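You operate a simulated robot arm through the tools that you are given. There is no shell and no other tool. Be economical: measure what you need, move in short steps, check, and stop when the job is done.

You are at the controls of a simulated robot arm. One attempt, no reset.

Task
Put the water cup with less oxygen on the LOW AIR pad.
Fine: meter knob to OXYGEN and left there; measure the blue and the yellow cup with the probe; rinse it after each and park it in its STORE well; the other cup stays.

Only the result counts: the job must be done as asked and must still hold three seconds after the hand-in. Knocking over, shifting, dropping, spilling or breaking anything else fails it.

Robot
A 7-joint arm with a two-finger parallel gripper, fixed in place. Base frame: the origin is at the foot of the arm, x ahead of it, y to its left, z up; the work surface is at about z = 800. Readings come in mm, rad, newtons and seconds.
Its first joint turns from -2.897 to 2.897 rad. Payload 4.4 kg.
Tool frame: the origin (TCP) lies between the finger pads and is the grasp point; the fingertips stand 23 mm ahead of it; z points along the fingers, y is the line along which they close. The gripper opens to 94 mm. The fingers are 38 mm wide and 10 mm thick; the gripper's body (54 by 96 mm) begins 39 mm behind the TCP.
Orientation is that of the tool frame in the base frame, as a unit quaternion [x, y, z, w]. With the fingers straight down and closing along the base's y, the tool's x points along the base's -x, its y along +y and its z along -z.

Tools
- The arm moves only by the tool step_arm. Its argument "motion" is a list of rows, each an object of numbers (a shift or turn left out is 0, a gripper value left out holds the last): "dx", "dy", "dz": the shift along the base's x, y, z in units of 30 mm (1.0 is 30 mm); "rx", "ry", "rz": the turn, a rotation vector about the base's x, y, z in units of 5 degrees (1.0 is 5 degrees); "claw": the finger opening in mm, from 0 to 94. In form: [{"dx": .., "dy": .., "dz": .., "rx": .., "ry": .., "rz": .., "claw": ..}, ...]. A call has 1 to 20 rows; each row shifts and turns the commanded pose from where the row before left it. A call with a number of a shift or a turn outside -1 to 1 is refused whole. Rows are played at 5 a second. More than 50 mm and 0.15 rad between two rows, or a gripper value outside its range, and nothing of the call is played. A pose out of reach is approached as far as the arm can. The call stops where the force on the tool passes 40 N (or 10 N more than at its start, if that is more) or the arm is blocked; 0.2 s more then pass. The fingers move at their own pace (about 72 mm/s each) and stop on an object; they squeeze with about 22 N. The grip force told is the motor's: it shows also when the fingers shut on nothing. Time passes only in rows, and 0.2 s behind the last, so rows that do not move let the fingers close. It gives the time, the measured TCP pose, the force on the tool (base axes), the opening and the grip force at its end, in the units of the frame above (readings bear some noise), with the torque about the TCP (base axes, N m) and any sound that the robot's microphone picked up, and new pictures: "views" is both (left out), scene, wrist or none.
- Cameras (640 x 400 px; columns grow to the right, rows downward): "scene" is fixed at [400.7, -651.1, 1421.8]; the picture's right is [0.97, -0.24, 0.00], its down [-0.07, -0.30, -0.95] and it looks along [0.23, 0.92, -0.31] (base axes); focal length 333 px, centre (320, 200). "wrist" rides on the gripper at [86, 16, -74] in the tool frame; the picture's right is [-0.18, 0.98, 0.00], its down [-0.58, -0.11, -0.81] and it looks along [-0.79, -0.15, 0.59] (tool axes); focal length 243 px, centre (320, 200). There is no depth. A picture from a camera that has moved, and an enlarged one, comes with that camera's place and axes in the base frame and with its lens.
- enlarge(camera, box): a new picture of the part [left, top, right, bottom] of that camera's present view, enlarged. No time passes.
- close_job(): hands the job in; it is judged then, once.

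Go step by step. Nothing tells you positions but the pictures and the camera data: compare them with the known pose of the tool, close in by small moves and look again before you grip or let go. The budget is 120 turns and 200 pictures, counting those below and the enlarged ones. Unless the task says otherwise, let go and move clear before handing in, and close with one line.

The tools are called after "Request:" by a JSON object that holds its "api" and its "payload". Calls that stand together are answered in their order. step_arm: Moves the arm, as the interface text tells. Its arguments: {"type":"object","properties":{"motion":{"type":"array","items":{"type":"object","properties":{"dx":{"type":"number"},"dy":{"type":"number"},"dz":{"type":"number"},"rx":{"type":"number"},"ry":{"type":"number"},"rz":{"type":"number"},"claw":{"type":"number"}}}},"views":{"type":"string","enum":["both","scene","wrist","none"]}},"required":["motion"]} The other tools are called the same way: enlarge (camera, box) takes an enlarged picture of a part of a camera's view; close_job () hands the job in.

At the start:

```text
time: 0.0
position: [506.0, 601.6, 1142.2]
ee_rot: [0.0, 1.0, 0.0, 0.0]
wrist_force: [0.6, 0.3, 0.5]
torque: [0.05, 0.0, 0.0]
gripper_width: 93.9
grasp_force: 0.0
```

scene: 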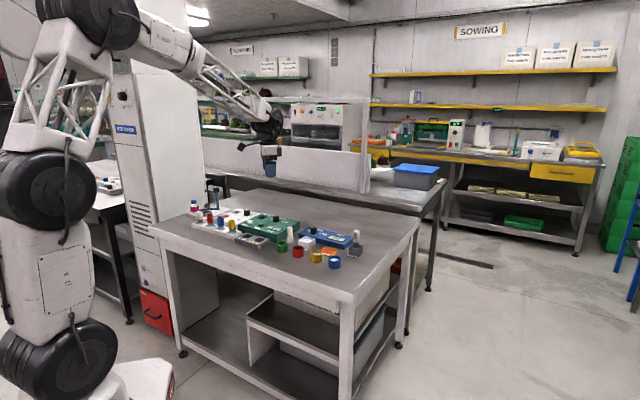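
wrist: 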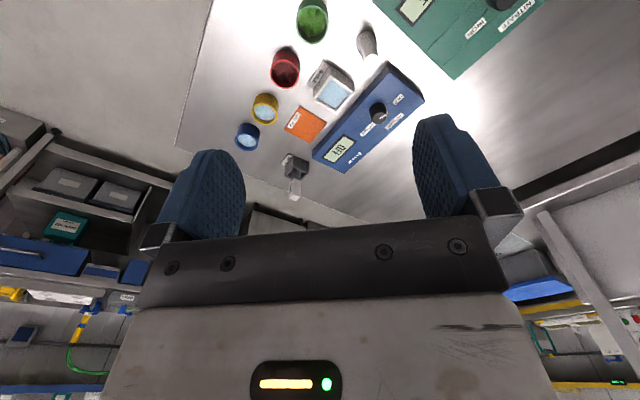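

I see a bench with a blue meter, a green meter, cups and wells. I'll take enlarged pictures to identify everything.

Request:
{"api": "enlarge", "payload": {"camera": "scene", "box": [260, 210, 400, 290]}}

Request:
{"api": "enlarge", "payload": {"camera": "wrist", "box": [200, 0, 540, 212]}}

Request:
{"api": "enlarge", "payload": {"camera": "scene", "box": [170, 170, 310, 258]}}

```text
4.57 times, centred on (330, 250) of scene
camera zoom: at [400.7, -651.1, 1421.8], right [0.97, -0.24, 0.0], down [-0.07, -0.3, -0.95], along [0.23, 0.92, -0.31], focal length 1522 px, centre (274, -29)
```

zoom: 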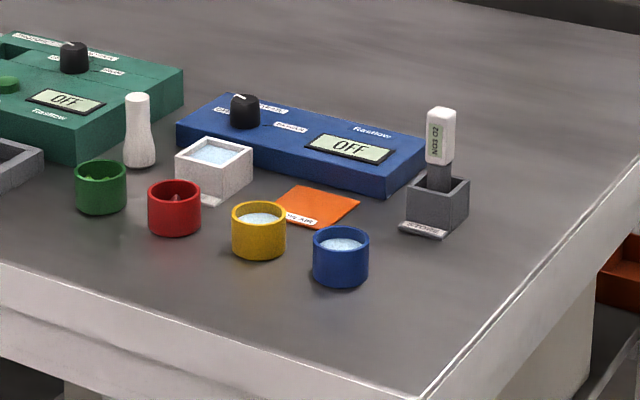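

```text
1.88 times, centred on (370, 106) of wrist
camera zoom: at [420.1, 615.7, 1218.3], right [0.18, 0.98, 0.0], down [0.58, -0.11, 0.81], along [0.79, -0.15, -0.59], focal length 457 px, centre (226, 377)
```

zoom: 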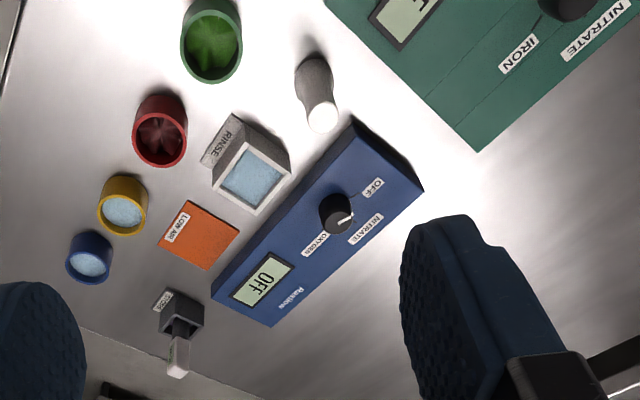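

```text
4.55 times, centred on (240, 214) of scene
camera zoom: at [400.7, -651.1, 1421.8], right [0.97, -0.24, 0.0], down [-0.07, -0.3, -0.95], along [0.23, 0.92, -0.31], focal length 1513 px, centre (684, 136)
```

zoom: 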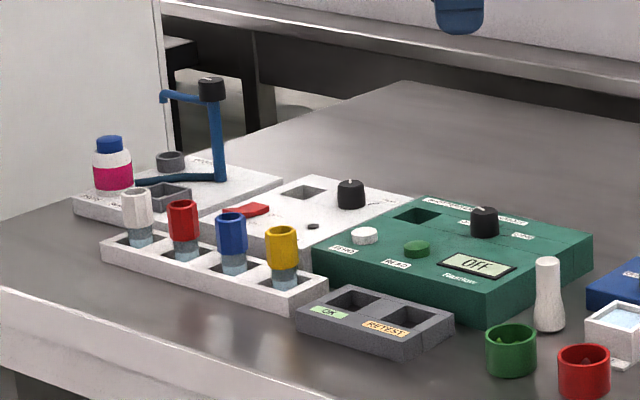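

The blue meter has OFF / OXYGEN / NITRATE positions, with its knob at about (680, 669). I'll move closer to it for a better look.

Request:
{"api": "step_arm", "payload": {"motion": [{"dx": 0.5, "dy": 0.25, "dz": -0.95}, {"dx": 0.5, "dy": 0.25, "dz": -0.95}, {"dx": 0.5, "dy": 0.25, "dz": -0.95}, {"dx": 0.5, "dy": 0.25, "dz": -0.95}, {"dx": 0.5, "dy": 0.25, "dz": -0.95}, {}]}}

```text
time: 1.4
position: [582.3, 638.8, 1002.4]
ee_rot: [0.0, 1.0, 0.001, 0.0]
wrist_force: [-0.8, 0.8, 0.8]
torque: [-0.02, -0.01, 0.02]
gripper_width: 94.1
grasp_force: 0.0
camera wrist: at [496.2, 654.2, 1076.9], right [0.18, 0.98, 0.0], down [0.58, -0.11, 0.81], along [0.79, -0.15, -0.59], focal length 243 px, centre (320, 200)
```

scene: 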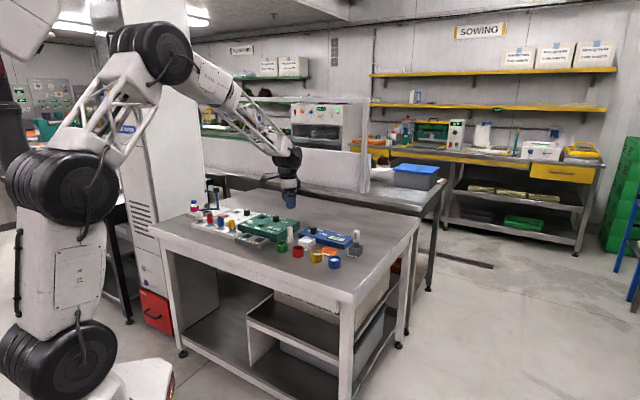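
wrist: 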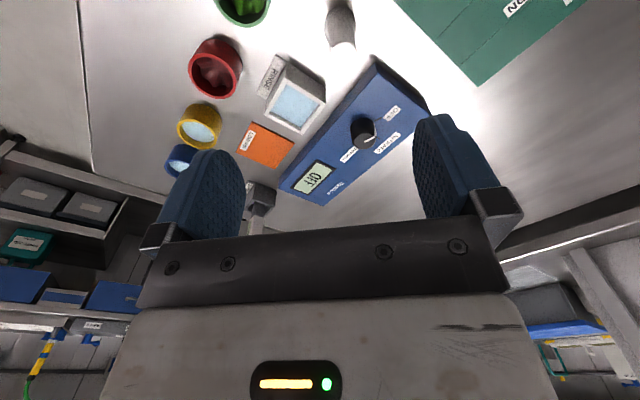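

I'm closer to the meter. I'll enlarge it to read the labels and the pointer.

Request:
{"api": "enlarge", "payload": {"camera": "wrist", "box": [230, 40, 430, 215]}}

Request:
{"api": "enlarge", "payload": {"camera": "scene", "box": [295, 222, 365, 265]}}

```text
2.29 times, centred on (330, 128) of wrist
camera zoom: at [496.2, 654.2, 1076.9], right [0.18, 0.98, 0.0], down [0.58, -0.11, 0.81], along [0.79, -0.15, -0.59], focal length 555 px, centre (297, 366)
```

zoom: 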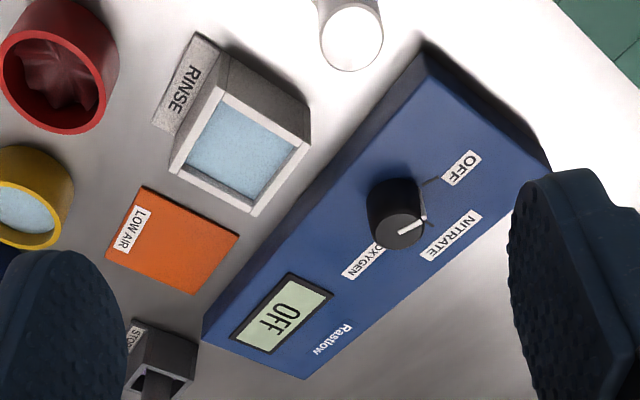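

```text
9.14 times, centred on (330, 244) of scene
camera zoom: at [400.7, -651.1, 1421.8], right [0.97, -0.24, 0.0], down [-0.07, -0.3, -0.95], along [0.23, 0.92, -0.31], focal length 3043 px, centre (229, -198)
```

zoom: 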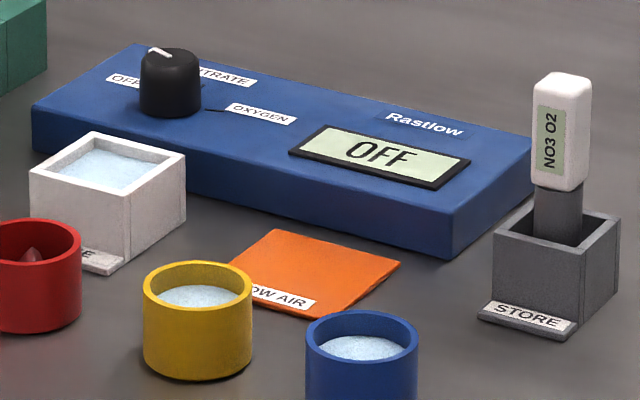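

The knob is centred near (696, 670) with its top at about z 845. The pointer is at about 110° (OFF), and OXYGEN is at about -27°. I'll pre-turn the tool by +70° and hover above the knob.

Request:
{"api": "step_arm", "payload": {"motion": [{"rz": 1, "dx": 0.27, "dy": 0.074, "dz": -0.24, "claw": 60}, {"rz": 1, "dx": 0.27, "dy": 0.074, "dz": -0.24}, {"rz": 1, "dx": 0.27, "dy": 0.074, "dz": -0.24}, {"rz": 1, "dx": 0.27, "dy": 0.074, "dz": -0.24}, {"rz": 1, "dx": 0.27, "dy": 0.074, "dz": -0.24}, {"rz": 1, "dx": 0.27, "dy": 0.074, "dz": -0.24}, {"rz": 1, "dx": 0.27, "dy": 0.074, "dz": -0.24}, {"rz": 1, "dx": 0.27, "dy": 0.074, "dz": -0.24}, {"rz": 1, "dx": 0.27, "dy": 0.074, "dz": -0.24}, {"rz": 1, "dx": 0.27, "dy": 0.074, "dz": -0.24}, {"rz": 1, "dx": 0.27, "dy": 0.074, "dz": -0.24}, {"rz": 1, "dx": 0.27, "dy": 0.074, "dz": -0.24}, {"rz": 1, "dx": 0.27, "dy": 0.074, "dz": -0.24}, {"rz": 1, "dx": 0.27, "dy": 0.074, "dz": -0.24}, {}]}}

```text
time: 4.6
position: [693.3, 669.6, 901.6]
ee_rot: [-0.574, 0.819, -0.001, -0.001]
wrist_force: [-0.1, 0.4, 0.8]
torque: [0.01, 0.02, -0.04]
gripper_width: 60.1
grasp_force: 0.0
camera wrist: at [650.1, 592.7, 976.1], right [-0.86, 0.51, 0.0], down [0.3, 0.51, 0.81], along [0.41, 0.69, -0.59], focal length 243 px, centre (320, 200)
```

scene: 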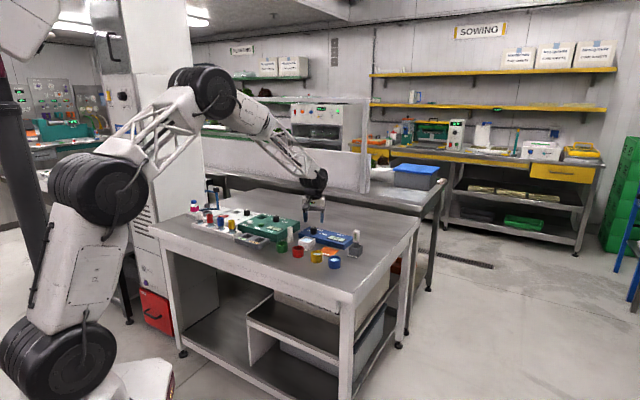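
wrist: 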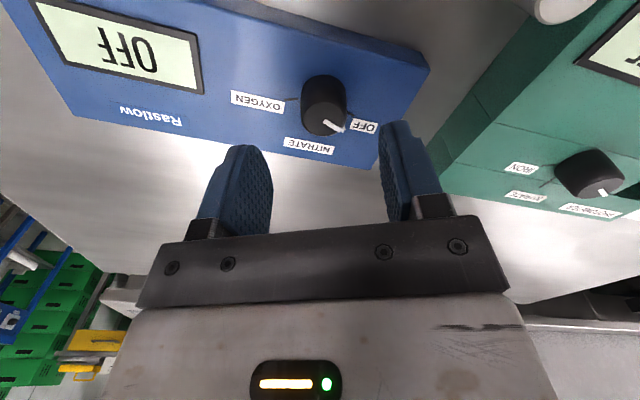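

The hover is well aligned, and the knob is at about (695, 672). I'll go down with open fingers, then close.

Request:
{"api": "step_arm", "payload": {"motion": [{"dx": 0.06, "dy": 0.08, "dz": -0.5, "claw": 50}, {"dz": -0.5}, {"dz": -0.4}, {"dz": -0.25}, {}]}}

Request:
{"api": "enlarge", "payload": {"camera": "scene", "box": [295, 210, 365, 265]}}

```text
time: 5.8
position: [697.0, 670.1, 849.9]
ee_rot: [-0.573, 0.819, 0.0, 0.001]
wrist_force: [-0.3, -0.3, 0.1]
torque: [0.01, 0.02, 0.02]
gripper_width: 50.3
grasp_force: 0.0
camera wrist: at [652.3, 594.2, 924.6], right [-0.86, 0.51, 0.0], down [0.3, 0.51, 0.81], along [0.41, 0.69, -0.59], focal length 243 px, centre (320, 200)
```

scene: 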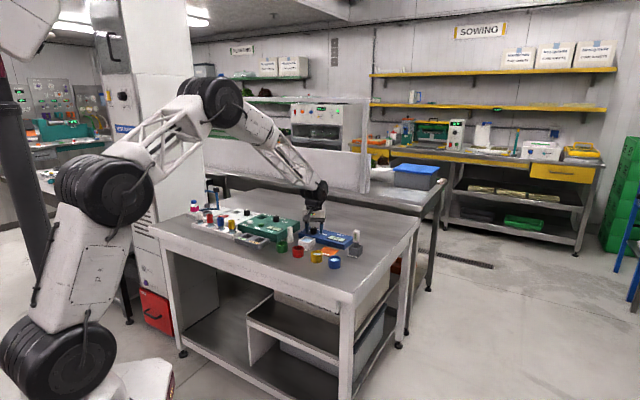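
wrist: 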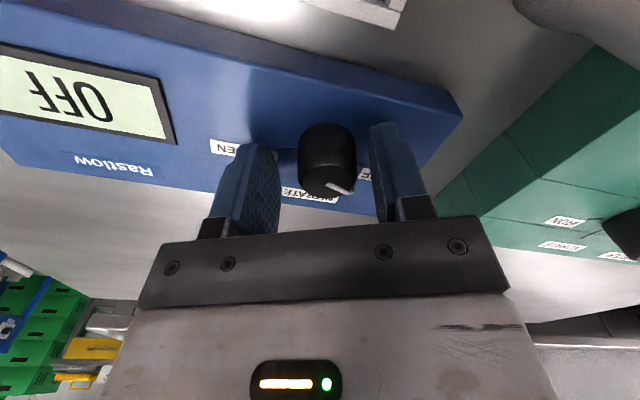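

```text
7.27 times, centred on (330, 238) of scene
camera zoom: at [400.7, -651.1, 1421.8], right [0.97, -0.24, 0.0], down [-0.07, -0.3, -0.95], along [0.23, 0.92, -0.31], focal length 2421 px, centre (247, -73)
```

zoom: 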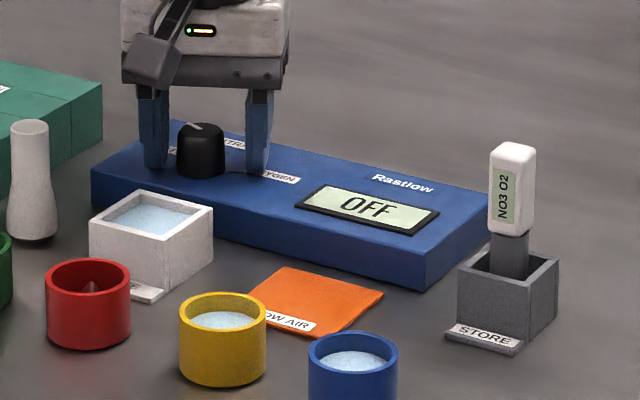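

The knob sits centred between the fingers. I'll close on it and turn it by -70° (clockwise from above), then check.

Request:
{"api": "step_arm", "payload": {"motion": [{"claw": 15}, {}, {}, {"rz": -1}, {"rz": -1}, {"rz": -1}, {"rz": -1}, {"rz": -1}, {"rz": -1}, {"rz": -1}, {"rz": -1}, {"rz": -1}, {"rz": -1}, {"rz": -1}, {"rz": -1}, {"rz": -1}, {"rz": -1}, {}]}}

Request:
{"api": "enlarge", "payload": {"camera": "scene", "box": [295, 210, 365, 265]}}

```text
time: 6.5
position: [693.0, 673.3, 849.6]
ee_rot: [-0.574, 0.819, 0.0, -0.001]
wrist_force: [-28.9, 14.7, 3.0]
torque: [0.46, 0.65, -0.01]
gripper_width: 29.2
grasp_force: 15.8
stopped in row 3: the force on the tool passed its limit at 40 N (the readings are from after the stop); the commanded pose is now the measured one
camera wrist: at [649.6, 596.3, 924.6], right [-0.86, 0.51, 0.0], down [0.3, 0.51, 0.81], along [0.41, 0.69, -0.59], focal length 243 px, centre (320, 200)
```

scene: 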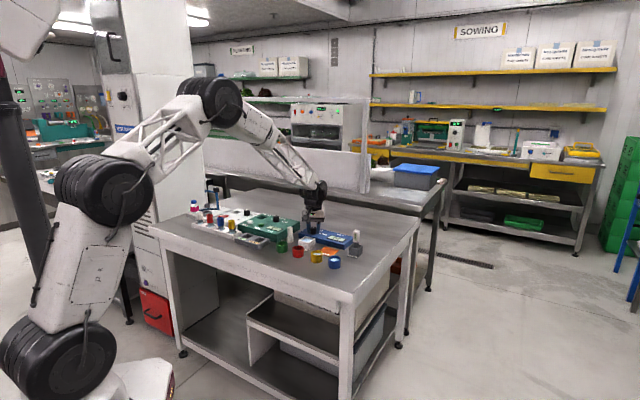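
wrist: 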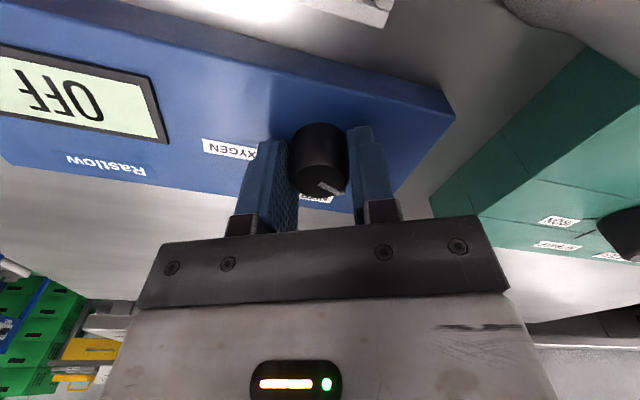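

```text
7.27 times, centred on (330, 238) of scene
camera zoom: at [400.7, -651.1, 1421.8], right [0.97, -0.24, 0.0], down [-0.07, -0.3, -0.95], along [0.23, 0.92, -0.31], focal length 2421 px, centre (247, -73)
```

zoom: 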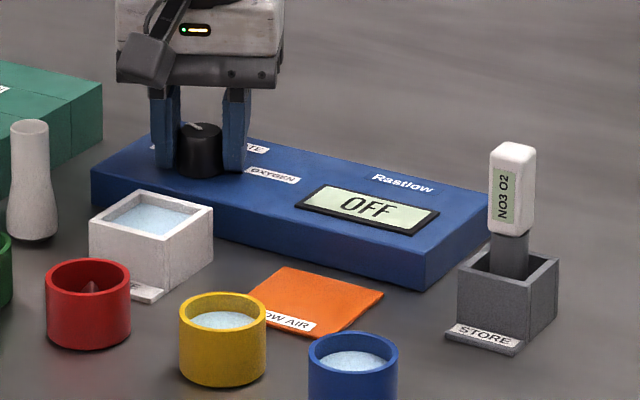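

The fingers touched the knob on one side first. I'll finish closing and see whether the force settles.

Request:
{"api": "step_arm", "payload": {"motion": [{"dx": -0.03, "dy": 0.01, "claw": 15}, {"dx": -0.03, "dy": 0.01}, {}], "views": "wrist"}}

```text
time: 7.3
position: [692.3, 673.0, 849.4]
ee_rot: [-0.575, 0.818, -0.001, 0.0]
wrist_force: [-21.0, 16.8, -2.3]
torque: [0.66, 0.41, -0.02]
gripper_width: 28.8
grasp_force: 45.0
camera wrist: at [649.4, 596.4, 924.6], right [-0.86, 0.51, 0.0], down [0.3, 0.51, 0.81], along [0.41, 0.69, -0.59], focal length 243 px, centre (320, 200)
```

wrist: 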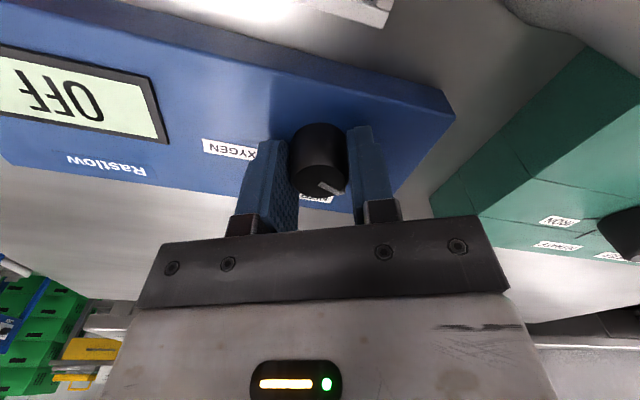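

The knob is gripped with some side load left. I'll shift a few more millimetres along the load to relieve it.

Request:
{"api": "step_arm", "payload": {"motion": [{"dx": -0.08, "dy": 0.07}, {"dx": -0.05, "dy": 0.06}, {}], "views": "none"}}

```text
time: 8.0
position: [693.8, 673.4, 849.1]
ee_rot: [-0.573, 0.82, -0.001, 0.001]
wrist_force: [7.5, -5.5, -1.6]
torque: [-0.18, -0.29, 0.03]
gripper_width: 29.4
grasp_force: 44.7
stopped in row 3: the force on the tool passed its limit at 45 N (the readings are from after the stop); the commanded pose is now the measured one
```

Forces are low now. I'll turn the knob by -70° and check.

Request:
{"api": "step_arm", "payload": {"motion": [{"rz": -0.5}, {"rz": -0.5}, {"rz": -0.5}, {"rz": -0.5}, {"rz": -1}, {"rz": -1}, {"rz": -1}, {"rz": -1}, {"rz": -1}, {"rz": -1}, {"rz": -1}, {"rz": -1}, {"rz": -1}, {"rz": -1}, {"rz": -1}, {"rz": -1}, {}]}}

Request:
{"api": "enlarge", "payload": {"camera": "scene", "box": [295, 210, 365, 265]}}

```text
time: 9.2
position: [693.9, 673.4, 849.9]
ee_rot: [-0.476, 0.88, -0.001, 0.001]
wrist_force: [5.6, -0.6, -3.1]
torque: [-0.13, -0.25, 0.02]
gripper_width: 29.0
grasp_force: 45.4
stopped in row 5: the force on the tool passed its limit at 42 N (the readings are from after the stop); the commanded pose is now the measured one
camera wrist: at [633.2, 608.6, 924.6], right [-0.72, 0.69, 0.0], down [0.41, 0.43, 0.81], along [0.56, 0.58, -0.59], focal length 243 px, centre (320, 200)
```

scene: 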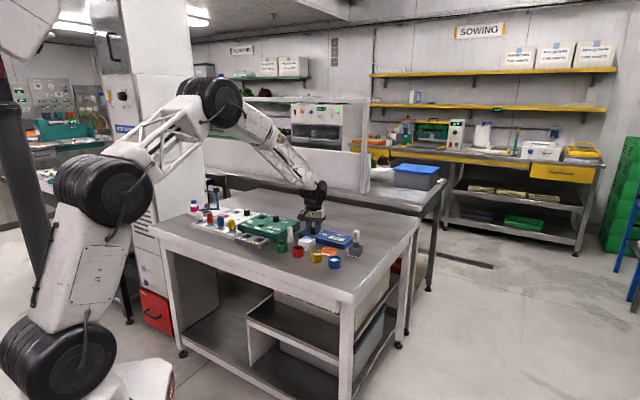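
wrist: 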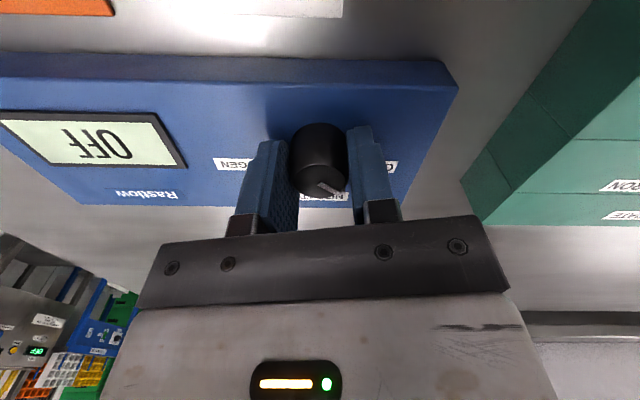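

```text
7.27 times, centred on (330, 238) of scene
camera zoom: at [400.7, -651.1, 1421.8], right [0.97, -0.24, 0.0], down [-0.07, -0.3, -0.95], along [0.23, 0.92, -0.31], focal length 2421 px, centre (247, -73)
```

zoom: 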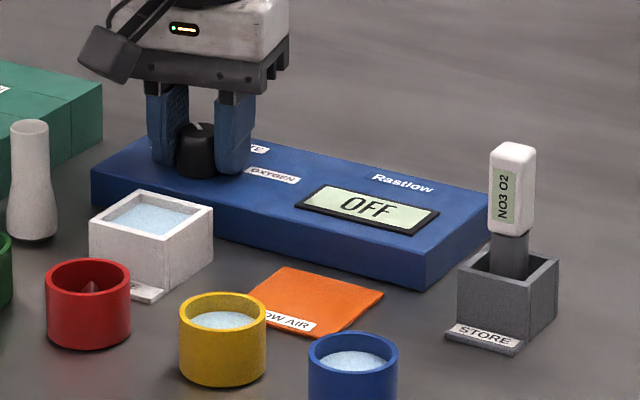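

The knob is turning with the fingers (about 13° so far). I'll continue with gentler steps.

Request:
{"api": "step_arm", "payload": {"motion": [{"rz": -0.4}, {"rz": -0.4}, {"rz": -0.4}, {"rz": -0.4}, {"rz": -0.4}, {"rz": -0.4}, {"rz": -0.4}, {"rz": -0.4}, {"rz": -0.4}, {"rz": -0.4}, {"rz": -0.4}, {"rz": -0.4}, {"rz": -0.4}, {"rz": -0.4}, {"rz": -0.4}, {"rz": -0.4}, {"rz": -0.4}, {"rz": -0.4}, {"rz": -0.4}, {"rz": -0.4}], "views": "wrist"}}

```text
time: 11.9
position: [694.6, 673.4, 849.8]
ee_rot: [-0.269, 0.963, -0.001, -0.001]
wrist_force: [1.3, -6.1, 2.7]
torque: [-0.25, -0.26, -0.02]
gripper_width: 28.8
grasp_force: 45.3
stopped in row 13: the force on the tool passed its limit at 40 N (the readings are from after the stop); the commanded pose is now the measured one
camera wrist: at [612.3, 640.7, 924.7], right [-0.35, 0.94, 0.0], down [0.55, 0.21, 0.81], along [0.75, 0.28, -0.59], focal length 243 px, centre (320, 200)
```

wrist: 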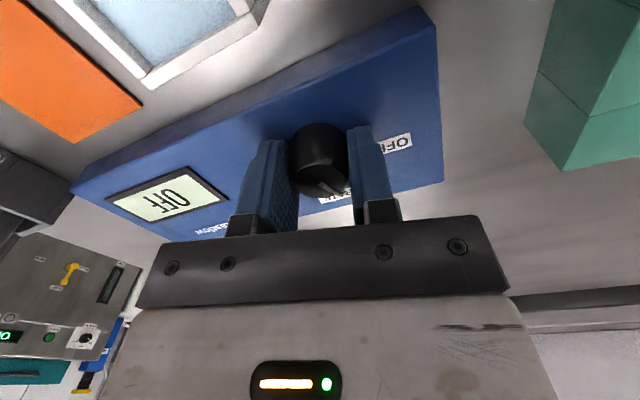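

It has turned about 39° in total, and the stop reset the side load. I'll carry on.

Request:
{"api": "step_arm", "payload": {"motion": [{"rz": -0.5}, {"rz": -0.5}, {"rz": -0.5}, {"rz": -0.5}, {"rz": -0.5}, {"rz": -0.5}, {"rz": -0.5}, {"rz": -0.5}, {"rz": -0.5}, {"rz": -0.5}, {"rz": -0.5}, {"rz": -0.5}, {"rz": -0.5}, {"rz": -0.5}, {"rz": -0.5}, {"rz": -0.5}, {"rz": -0.5}, {"rz": -0.5}, {"rz": -0.5}, {"rz": -0.5}], "views": "wrist"}}

```text
time: 14.7
position: [694.8, 672.2, 850.0]
ee_rot: [0.0, 1.0, -0.002, -0.001]
wrist_force: [-2.0, -7.9, 6.3]
torque: [-0.37, -0.01, 0.03]
gripper_width: 28.9
grasp_force: 44.8
stopped in row 13: the force on the tool passed its limit at 41 N (the readings are from after the stop); the commanded pose is now the measured one
camera wrist: at [608.5, 687.3, 924.7], right [0.18, 0.98, 0.0], down [0.58, -0.11, 0.81], along [0.79, -0.15, -0.59], focal length 243 px, centre (320, 200)
```

wrist: 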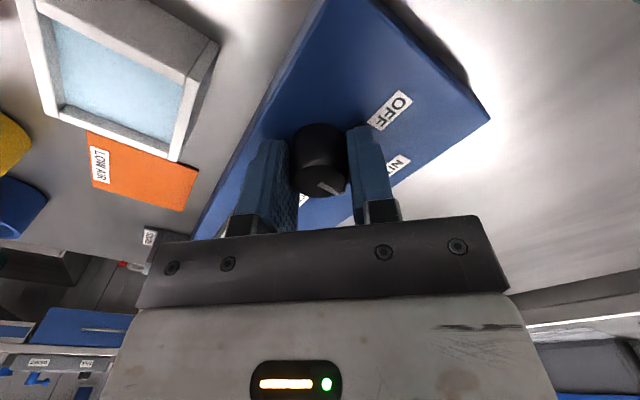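

It has turned 70° in total, so the pointer should be near NITRATE. I'll continue towards OXYGEN.

Request:
{"api": "step_arm", "payload": {"motion": [{"rz": -0.5, "dy": -0.02}, {"rz": -0.5}, {"rz": -0.5}, {"rz": -0.5}, {"rz": -0.5}, {"rz": -0.5}, {"rz": -0.5}, {"rz": -0.5}, {"rz": -0.5}, {"rz": -0.5}, {"rz": -0.5}, {"rz": -0.5}, {"rz": -0.5}, {"rz": -0.5}, {"rz": -0.5}, {"rz": -0.5}, {"rz": -0.5}, {"rz": -0.5}, {"rz": -0.5}, {"rz": -0.5}]}}

Request:
{"api": "enlarge", "payload": {"camera": "scene", "box": [295, 210, 365, 265]}}

```text
time: 18.2
position: [694.2, 670.9, 850.2]
ee_rot: [0.345, 0.938, -0.001, -0.001]
wrist_force: [-6.0, -8.9, 8.6]
torque: [-0.26, 0.14, 0.02]
gripper_width: 28.8
grasp_force: 45.0
stopped in row 17: the force on the tool passed its limit at 41 N (the readings are from after the stop); the commanded pose is now the measured one
camera wrist: at [639.4, 738.5, 924.6], right [0.78, 0.63, 0.0], down [0.38, -0.46, 0.81], along [0.51, -0.63, -0.59], focal length 243 px, centre (320, 200)
```

scene: 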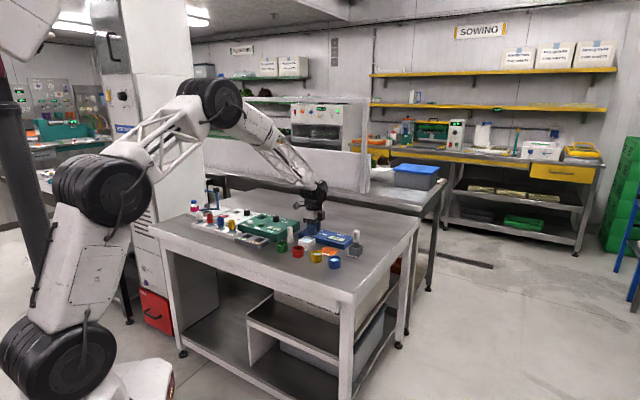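
wrist: 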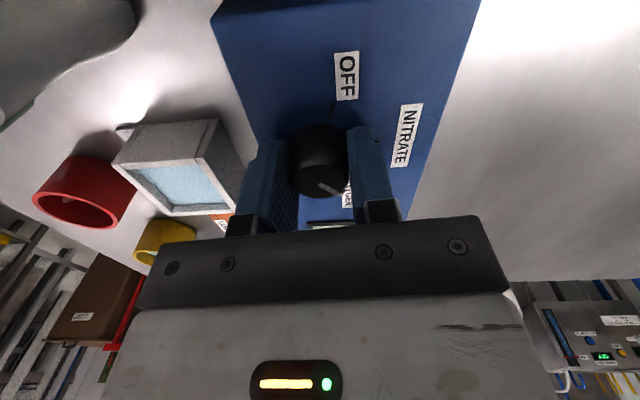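

```text
7.27 times, centred on (330, 238) of scene
camera zoom: at [400.7, -651.1, 1421.8], right [0.97, -0.24, 0.0], down [-0.07, -0.3, -0.95], along [0.23, 0.92, -0.31], focal length 2421 px, centre (247, -73)
```

zoom: 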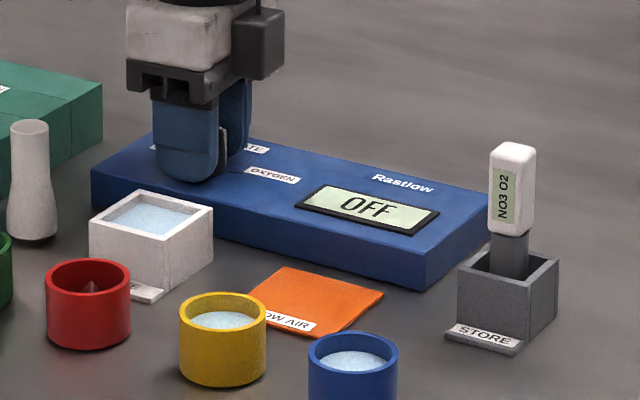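

It has turned 110° in total. I'll go about 25° more and check the display.

Request:
{"api": "step_arm", "payload": {"motion": [{"rz": -0.5}, {"rz": -0.5}, {"rz": -0.5}, {"rz": -0.5}, {"rz": -0.5}, {"rz": -0.5}, {"rz": -0.5}, {"rz": -0.5}, {"rz": -0.5}, {"rz": -0.5}, {}], "views": "wrist"}}

Request:
{"api": "enlarge", "payload": {"camera": "scene", "box": [295, 210, 365, 265]}}

```text
time: 19.6
position: [693.9, 672.2, 849.4]
ee_rot: [0.467, 0.884, -0.002, -0.002]
wrist_force: [-10.2, -7.3, 8.8]
torque: [-0.04, 0.42, 0.02]
gripper_width: 28.6
grasp_force: 44.9
stopped in row 7: the force on the tool passed its limit at 41 N (the readings are from after the stop); the commanded pose is now the measured one
camera wrist: at [659.4, 750.5, 924.6], right [0.92, 0.4, -0.01], down [0.24, -0.54, 0.81], along [0.32, -0.74, -0.59], focal length 243 px, centre (320, 200)
```

wrist: 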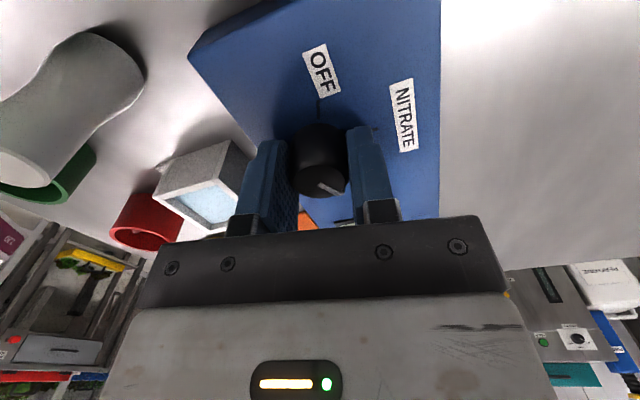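

```text
7.27 times, centred on (330, 238) of scene
camera zoom: at [400.7, -651.1, 1421.8], right [0.97, -0.24, 0.0], down [-0.07, -0.3, -0.95], along [0.23, 0.92, -0.31], focal length 2421 px, centre (247, -73)
```

zoom: 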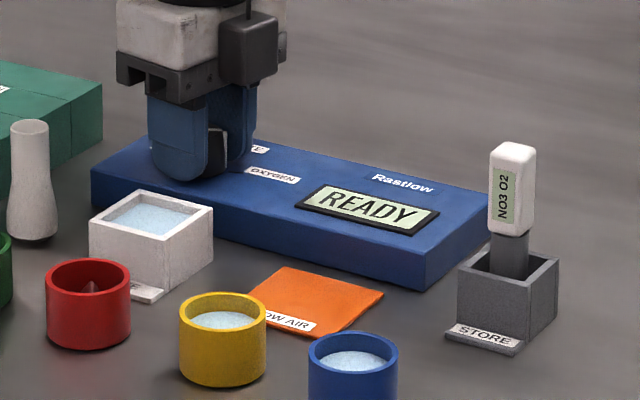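

The display reads READY. I'll go a little further to centre the pointer on OXYGEN, then release.

Request:
{"api": "step_arm", "payload": {"motion": [{"rz": -0.5}, {"rz": -0.5}, {"rz": -0.5}, {}], "views": "none"}}

Request:
{"api": "step_arm", "payload": {"motion": [{"claw": 55}, {}, {}, {"dz": 0.6}, {"dz": 0.8}, {"dz": 0.8}, {}], "views": "wrist"}}

Request:
{"api": "enlarge", "payload": {"camera": "scene", "box": [295, 210, 365, 265]}}

```text
time: 20.6
position: [693.2, 671.3, 850.4]
ee_rot: [0.525, 0.851, -0.002, -0.003]
wrist_force: [-4.0, -3.8, 0.4]
torque: [0.07, 0.12, 0.04]
gripper_width: 28.9
grasp_force: 45.5
```

```text
time: 22.2
position: [693.5, 670.9, 915.3]
ee_rot: [0.524, 0.852, -0.002, -0.002]
wrist_force: [0.0, 0.3, 0.5]
torque: [0.0, 0.01, -0.01]
gripper_width: 54.9
grasp_force: 0.1
camera wrist: at [669.9, 755.0, 990.1], right [0.96, 0.28, -0.01], down [0.17, -0.57, 0.81], along [0.22, -0.78, -0.59], focal length 243 px, centre (320, 200)
```

wrist: 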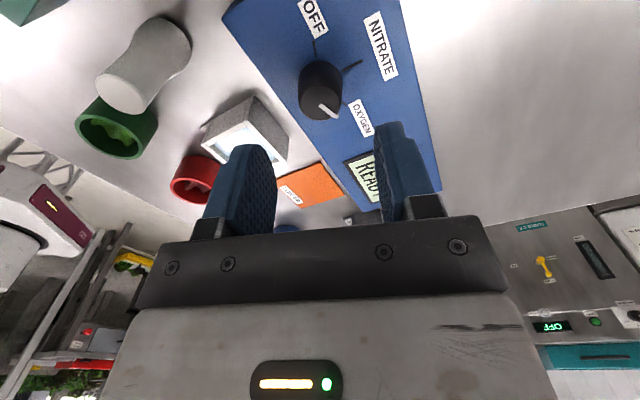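

```text
7.27 times, centred on (330, 238) of scene
camera zoom: at [400.7, -651.1, 1421.8], right [0.97, -0.24, 0.0], down [-0.07, -0.3, -0.95], along [0.23, 0.92, -0.31], focal length 2421 px, centre (247, -73)
```

zoom: 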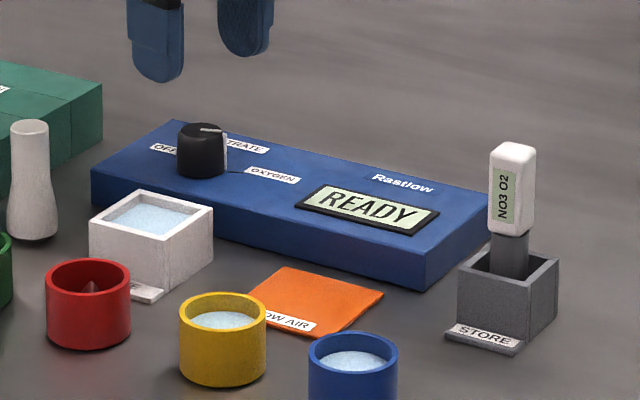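

READY is shown and the knob is at OXYGEN. Now the probe: I'll lift, turn the tool back to yaw 0 and move to where the STORE well is in view.

Request:
{"api": "step_arm", "payload": {"motion": [{"dz": 0.9, "rz": 1, "claw": 70}, {"dz": 0.9, "rz": 1}, {"dz": 0.3, "dy": -0.5, "rz": 1}, {"dy": -0.5, "rz": 1}, {"dy": -0.5, "rz": 1}, {"dy": -0.5, "rz": 1}, {"dy": -0.5, "rz": 1}, {"dy": -0.5, "rz": 1}, {"dy": -0.5, "rz": 1}, {"dy": -0.5, "rz": 1}, {"dy": -0.5, "rz": 1}, {"dy": -0.5, "rz": 1}, {"dy": -0.5, "dx": 0.5, "rz": 0.65}, {}], "views": "wrist"}}

Request:
{"api": "enlarge", "payload": {"camera": "wrist", "box": [220, 60, 420, 240]}}

```text
time: 25.2
position: [708.3, 506.6, 978.2]
ee_rot: [0.0, 1.0, -0.003, 0.0]
wrist_force: [1.3, 0.5, 0.6]
torque: [0.01, -0.01, 0.0]
gripper_width: 69.8
grasp_force: 0.1
camera wrist: at [622.6, 521.3, 1053.1], right [0.18, 0.98, -0.01], down [0.58, -0.1, 0.81], along [0.79, -0.15, -0.59], focal length 243 px, centre (320, 200)
```

wrist: 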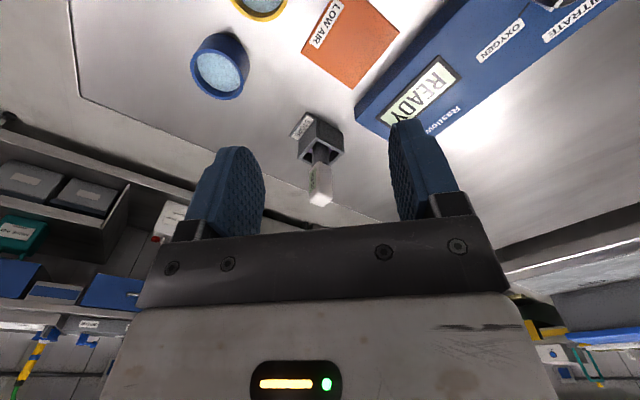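

```text
2.22 times, centred on (320, 150) of wrist
camera zoom: at [622.6, 521.3, 1053.1], right [0.18, 0.98, -0.01], down [0.58, -0.1, 0.81], along [0.79, -0.15, -0.59], focal length 539 px, centre (320, 311)
```

zoom: 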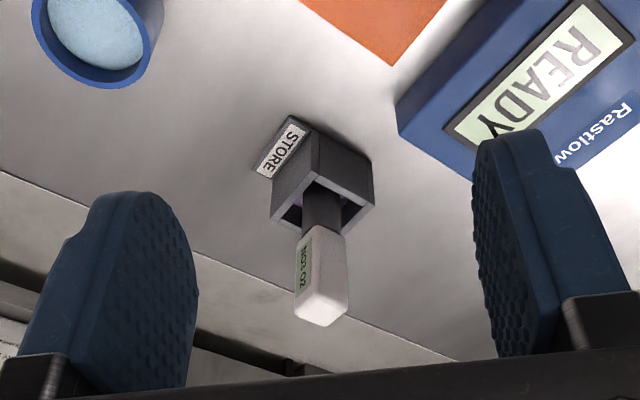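

The probe stands in the STORE well with its handle top near (822, 484, 903) and its faces turned by about -40°. I'll hover above it with the tool at yaw -40° and check the alignment.

Request:
{"api": "step_arm", "payload": {"motion": [{"dx": 0.46, "dy": -0.09, "dz": -0.05, "rz": -1}, {"dx": 0.46, "dy": -0.09, "dz": -0.05, "rz": -1}, {"dx": 0.46, "dy": -0.09, "dz": -0.05, "rz": -1}, {"dx": 0.46, "dy": -0.09, "dz": -0.05, "rz": -1}, {"dx": 0.46, "dy": -0.09, "dz": -0.05, "rz": -1}, {"dx": 0.46, "dy": -0.09, "dz": -0.05, "rz": -1}, {"dx": 0.46, "dy": -0.09, "dz": -0.05, "rz": -1}, {"dx": 0.46, "dy": -0.09, "dz": -0.05, "rz": -1}, {}]}}

Request:
{"api": "enlarge", "payload": {"camera": "wrist", "box": [220, 60, 420, 240]}}

Request:
{"api": "enlarge", "payload": {"camera": "scene", "box": [320, 200, 390, 260]}}

```text
time: 27.2
position: [819.8, 485.9, 966.9]
ee_rot: [0.342, 0.94, -0.002, -0.002]
wrist_force: [-0.9, 0.0, -0.6]
torque: [0.01, -0.01, -0.02]
gripper_width: 70.2
grasp_force: 0.0
camera wrist: at [763.7, 552.9, 1041.3], right [0.77, 0.63, -0.01], down [0.38, -0.45, 0.81], along [0.51, -0.63, -0.59], focal length 243 px, centre (320, 200)
```

scene: 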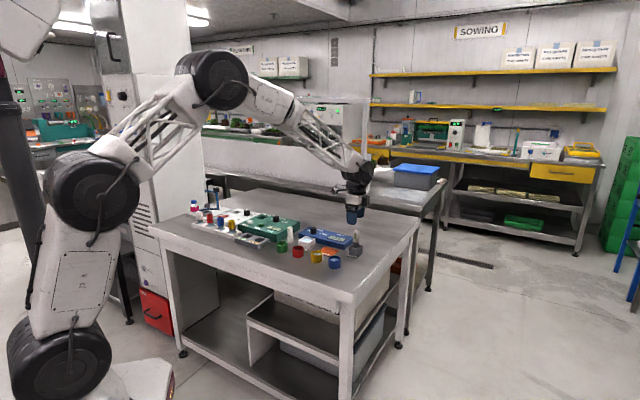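
wrist: 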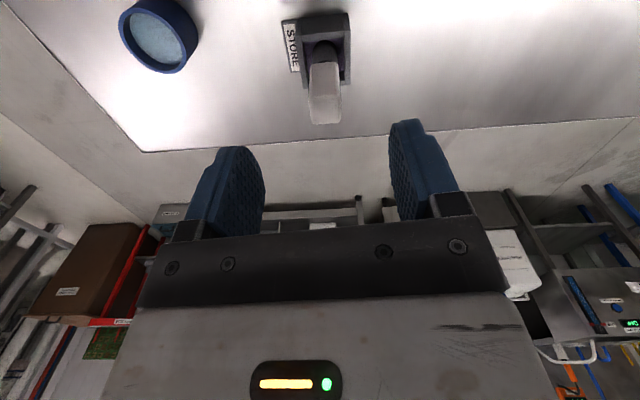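

```text
2.22 times, centred on (320, 150) of wrist
camera zoom: at [763.7, 552.9, 1041.3], right [0.77, 0.63, -0.01], down [0.38, -0.45, 0.81], along [0.51, -0.63, -0.59], focal length 539 px, centre (320, 311)
```

zoom: 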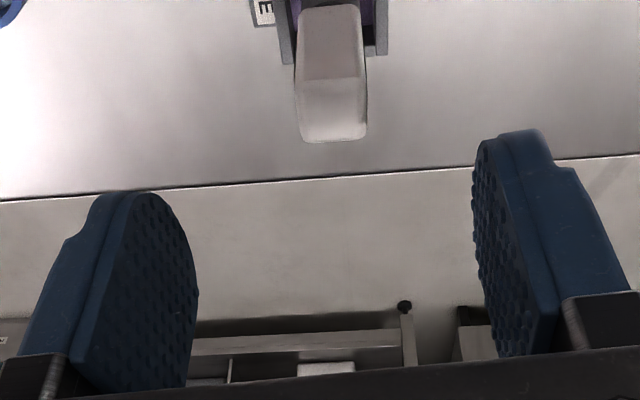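

```text
6.67 times, centred on (355, 230) of scene
camera zoom: at [400.7, -651.1, 1421.8], right [0.97, -0.24, 0.0], down [-0.07, -0.3, -0.95], along [0.23, 0.92, -0.31], focal length 2219 px, centre (87, 0)
```

zoom: 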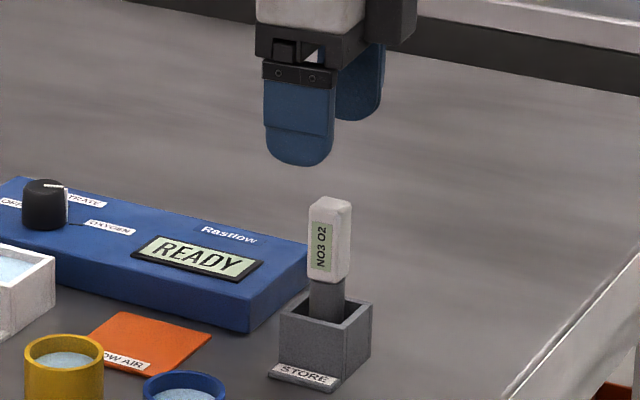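

The tool is nearly aligned. I'll look closer at the handle to check its yaw.

Request:
{"api": "enlarge", "payload": {"camera": "wrist", "box": [270, 0, 370, 130]}}

Request:
{"api": "enlarge", "payload": {"camera": "scene", "box": [340, 225, 380, 262]}}

```text
3.08 times, centred on (320, 65) of wrist
camera zoom: at [763.7, 552.9, 1041.3], right [0.77, 0.63, -0.01], down [0.38, -0.45, 0.81], along [0.51, -0.63, -0.59], focal length 746 px, centre (320, 615)
```

zoom: 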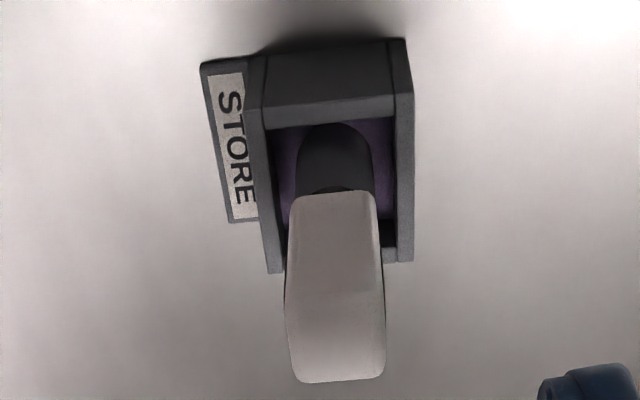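

```text
10.81 times, centred on (360, 244) of scene
camera zoom: at [400.7, -651.1, 1421.8], right [0.97, -0.24, 0.0], down [-0.07, -0.3, -0.95], along [0.23, 0.92, -0.31], focal length 3598 px, centre (-112, -270)
```

zoom: 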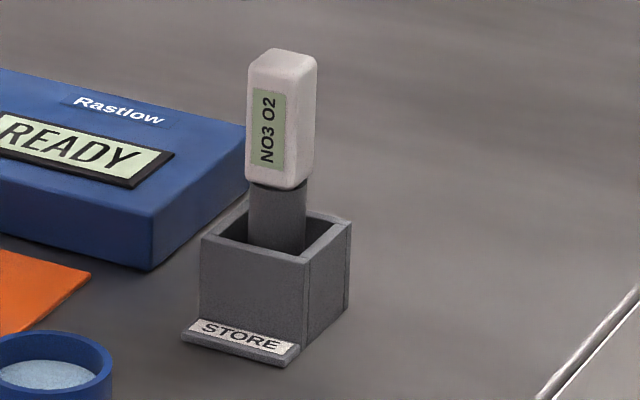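

The well and handle are square with the tool to within a few degrees, and the handle is centred at (823, 484). I'll make a small correction, then descend to z 883 and look before gripping.

Request:
{"api": "step_arm", "payload": {"motion": [{"dx": 0.1, "dy": -0.06, "rz": -0.8, "dz": -0.5, "claw": 50}, {"dz": -0.8}, {"dz": -0.8}, {"dz": -0.6}, {"dz": -0.1}, {}]}}

Request:
{"api": "enlarge", "payload": {"camera": "scene", "box": [330, 215, 390, 262]}}

```text
time: 28.6
position: [821.2, 482.8, 882.0]
ee_rot: [0.374, 0.928, -0.002, -0.002]
wrist_force: [0.2, -0.8, -0.2]
torque: [-0.03, 0.02, 0.01]
gripper_width: 50.1
grasp_force: 0.0
camera wrist: at [771.6, 554.4, 956.7], right [0.81, 0.58, -0.01], down [0.35, -0.48, 0.81], along [0.46, -0.66, -0.59], focal length 243 px, centre (320, 200)
```

scene: 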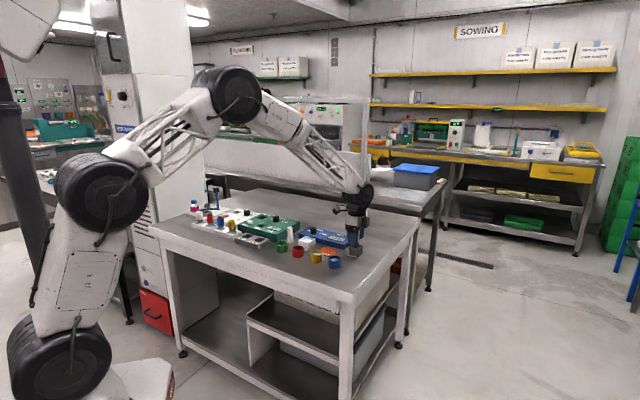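
wrist: 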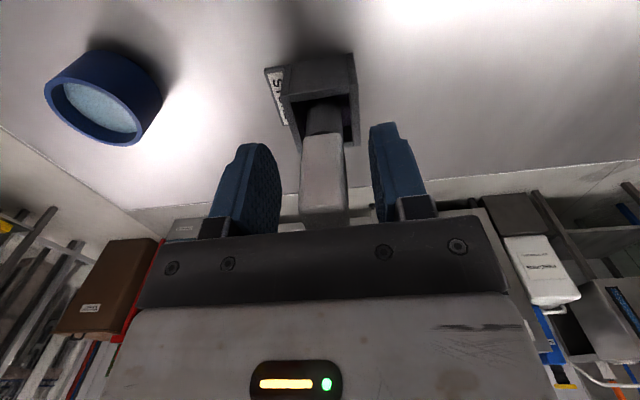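

```text
8.51 times, centred on (360, 238) of scene
camera zoom: at [400.7, -651.1, 1421.8], right [0.97, -0.24, 0.0], down [-0.07, -0.3, -0.95], along [0.23, 0.92, -0.31], focal length 2833 px, centre (-20, -128)
```

zoom: 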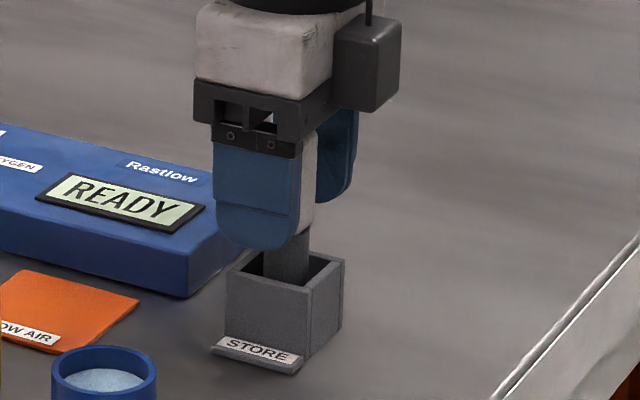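

The handle is centred between the fingers. I'll close gently.

Request:
{"api": "step_arm", "payload": {"motion": [{"claw": 30}, {"claw": 10}, {}, {}], "views": "wrist"}}

```text
time: 29.6
position: [821.8, 483.0, 881.7]
ee_rot: [0.375, 0.927, -0.002, -0.001]
wrist_force: [-0.5, 0.1, 0.2]
torque: [-0.05, 0.01, 0.0]
gripper_width: 21.6
grasp_force: 22.3
camera wrist: at [771.6, 554.4, 956.8], right [0.81, 0.58, -0.01], down [0.35, -0.48, 0.81], along [0.46, -0.66, -0.59], focal length 243 px, centre (320, 200)
```

wrist: 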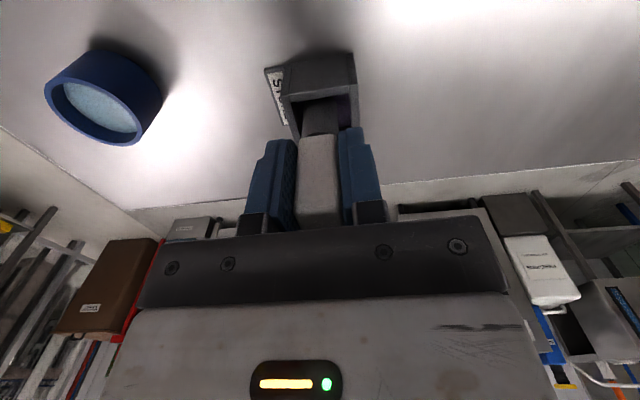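

I'm holding the handle at a width of 21.6 mm. The pose to return to is (821.8, 483.0, 881.7) at yaw -44°. I'll lift straight up.

Request:
{"api": "step_arm", "payload": {"motion": [{"dz": 0.3}, {"dz": 0.6}, {"dz": 0.8}, {"dz": 0.8}, {"dz": 0.7}, {}]}}

Request:
{"api": "enlarge", "payload": {"camera": "scene", "box": [310, 190, 390, 270]}}

```text
time: 31.1
position: [821.6, 484.2, 976.4]
ee_rot: [0.374, 0.927, -0.002, -0.001]
wrist_force: [1.0, -0.7, -1.1]
torque: [-0.01, 0.02, 0.0]
gripper_width: 21.4
grasp_force: 21.9
camera wrist: at [771.5, 555.7, 1051.6], right [0.81, 0.58, -0.01], down [0.35, -0.48, 0.81], along [0.46, -0.66, -0.59], focal length 243 px, centre (320, 200)
```

scene: 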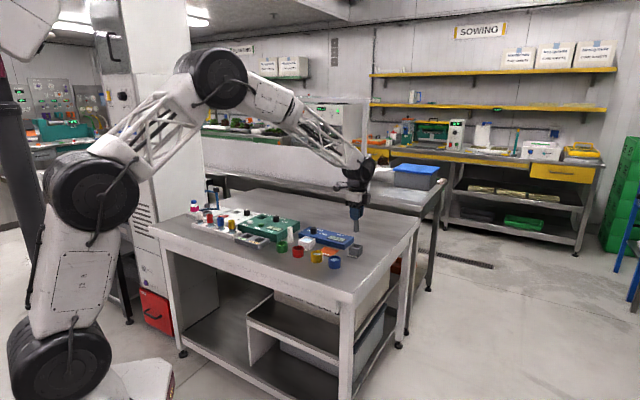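
wrist: 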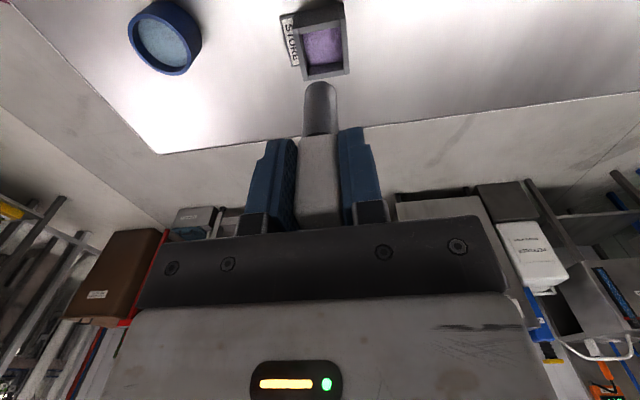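

```text
5.00 times, centred on (350, 230) of scene
camera zoom: at [400.7, -651.1, 1421.8], right [0.97, -0.24, 0.0], down [-0.07, -0.3, -0.95], along [0.23, 0.92, -0.31], focal length 1664 px, centre (170, 50)
```

zoom: 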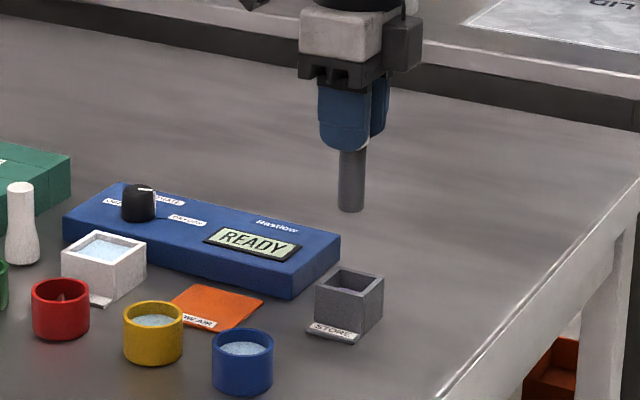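

The probe is out; its tip is about 76 mm below the TCP. I'll move over the blue cup, at about (717, 410), and check.

Request:
{"api": "step_arm", "payload": {"motion": [{"dx": -0.5, "dy": -0.35}, {"dx": -0.6, "dy": -0.43}, {"dx": -0.6, "dy": -0.43}, {"dx": -0.6, "dy": -0.43}, {"dx": -0.6, "dy": -0.43}, {"dx": -0.6, "dy": -0.42}, {}]}}

Request:
{"api": "enlarge", "payload": {"camera": "scene", "box": [300, 190, 380, 270]}}

Request:
{"api": "enlarge", "payload": {"camera": "wrist", "box": [220, 0, 420, 170]}}

```text
time: 32.6
position: [715.6, 408.6, 977.6]
ee_rot: [0.375, 0.927, -0.002, -0.002]
wrist_force: [-0.6, 0.7, -0.5]
torque: [-0.03, -0.03, -0.01]
gripper_width: 21.5
grasp_force: 21.4
camera wrist: at [665.9, 478.9, 1052.6], right [0.82, 0.58, -0.01], down [0.35, -0.48, 0.81], along [0.46, -0.66, -0.59], focal length 243 px, centre (320, 200)
```

scene: 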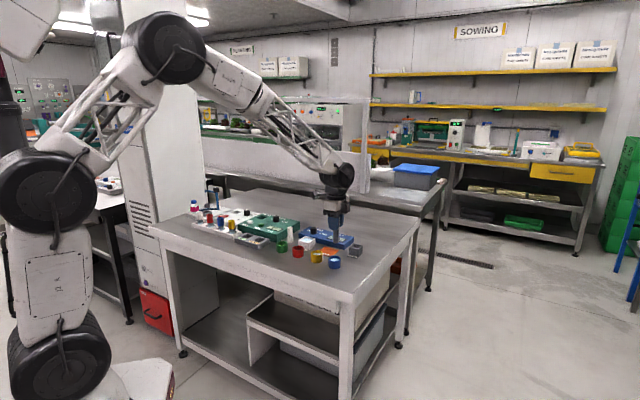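
wrist: 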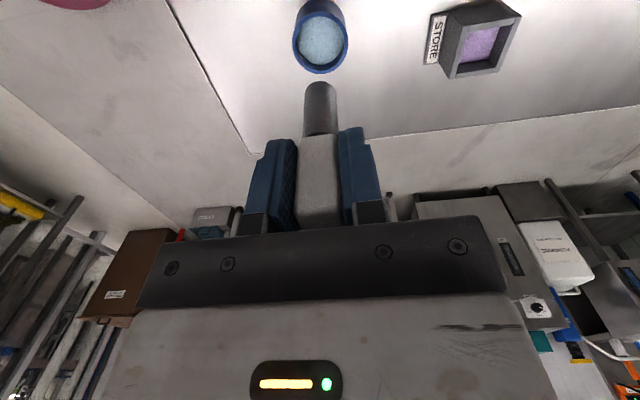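

```text
5.00 times, centred on (340, 230) of scene
camera zoom: at [400.7, -651.1, 1421.8], right [0.97, -0.24, 0.0], down [-0.07, -0.3, -0.95], along [0.23, 0.92, -0.31], focal length 1664 px, centre (220, 50)
```

zoom: 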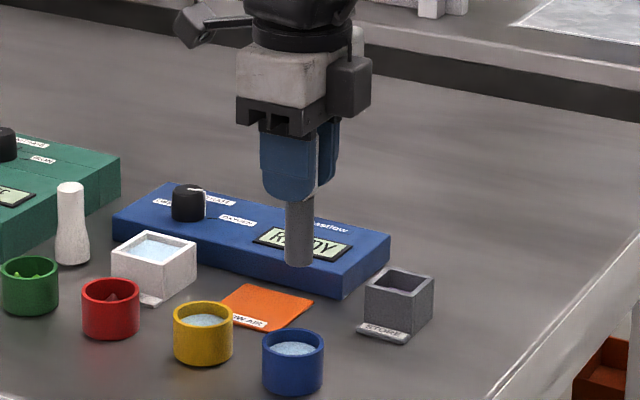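

```text
2.35 times, centred on (320, 85) of wrist
camera zoom: at [665.9, 478.9, 1052.6], right [0.82, 0.58, -0.01], down [0.35, -0.48, 0.81], along [0.46, -0.66, -0.59], focal length 571 px, centre (320, 471)
```

zoom: 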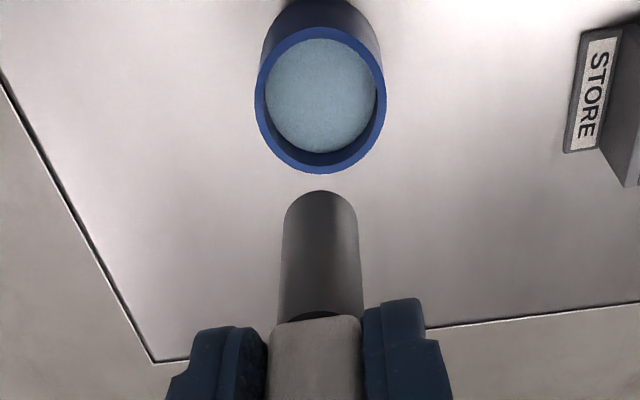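

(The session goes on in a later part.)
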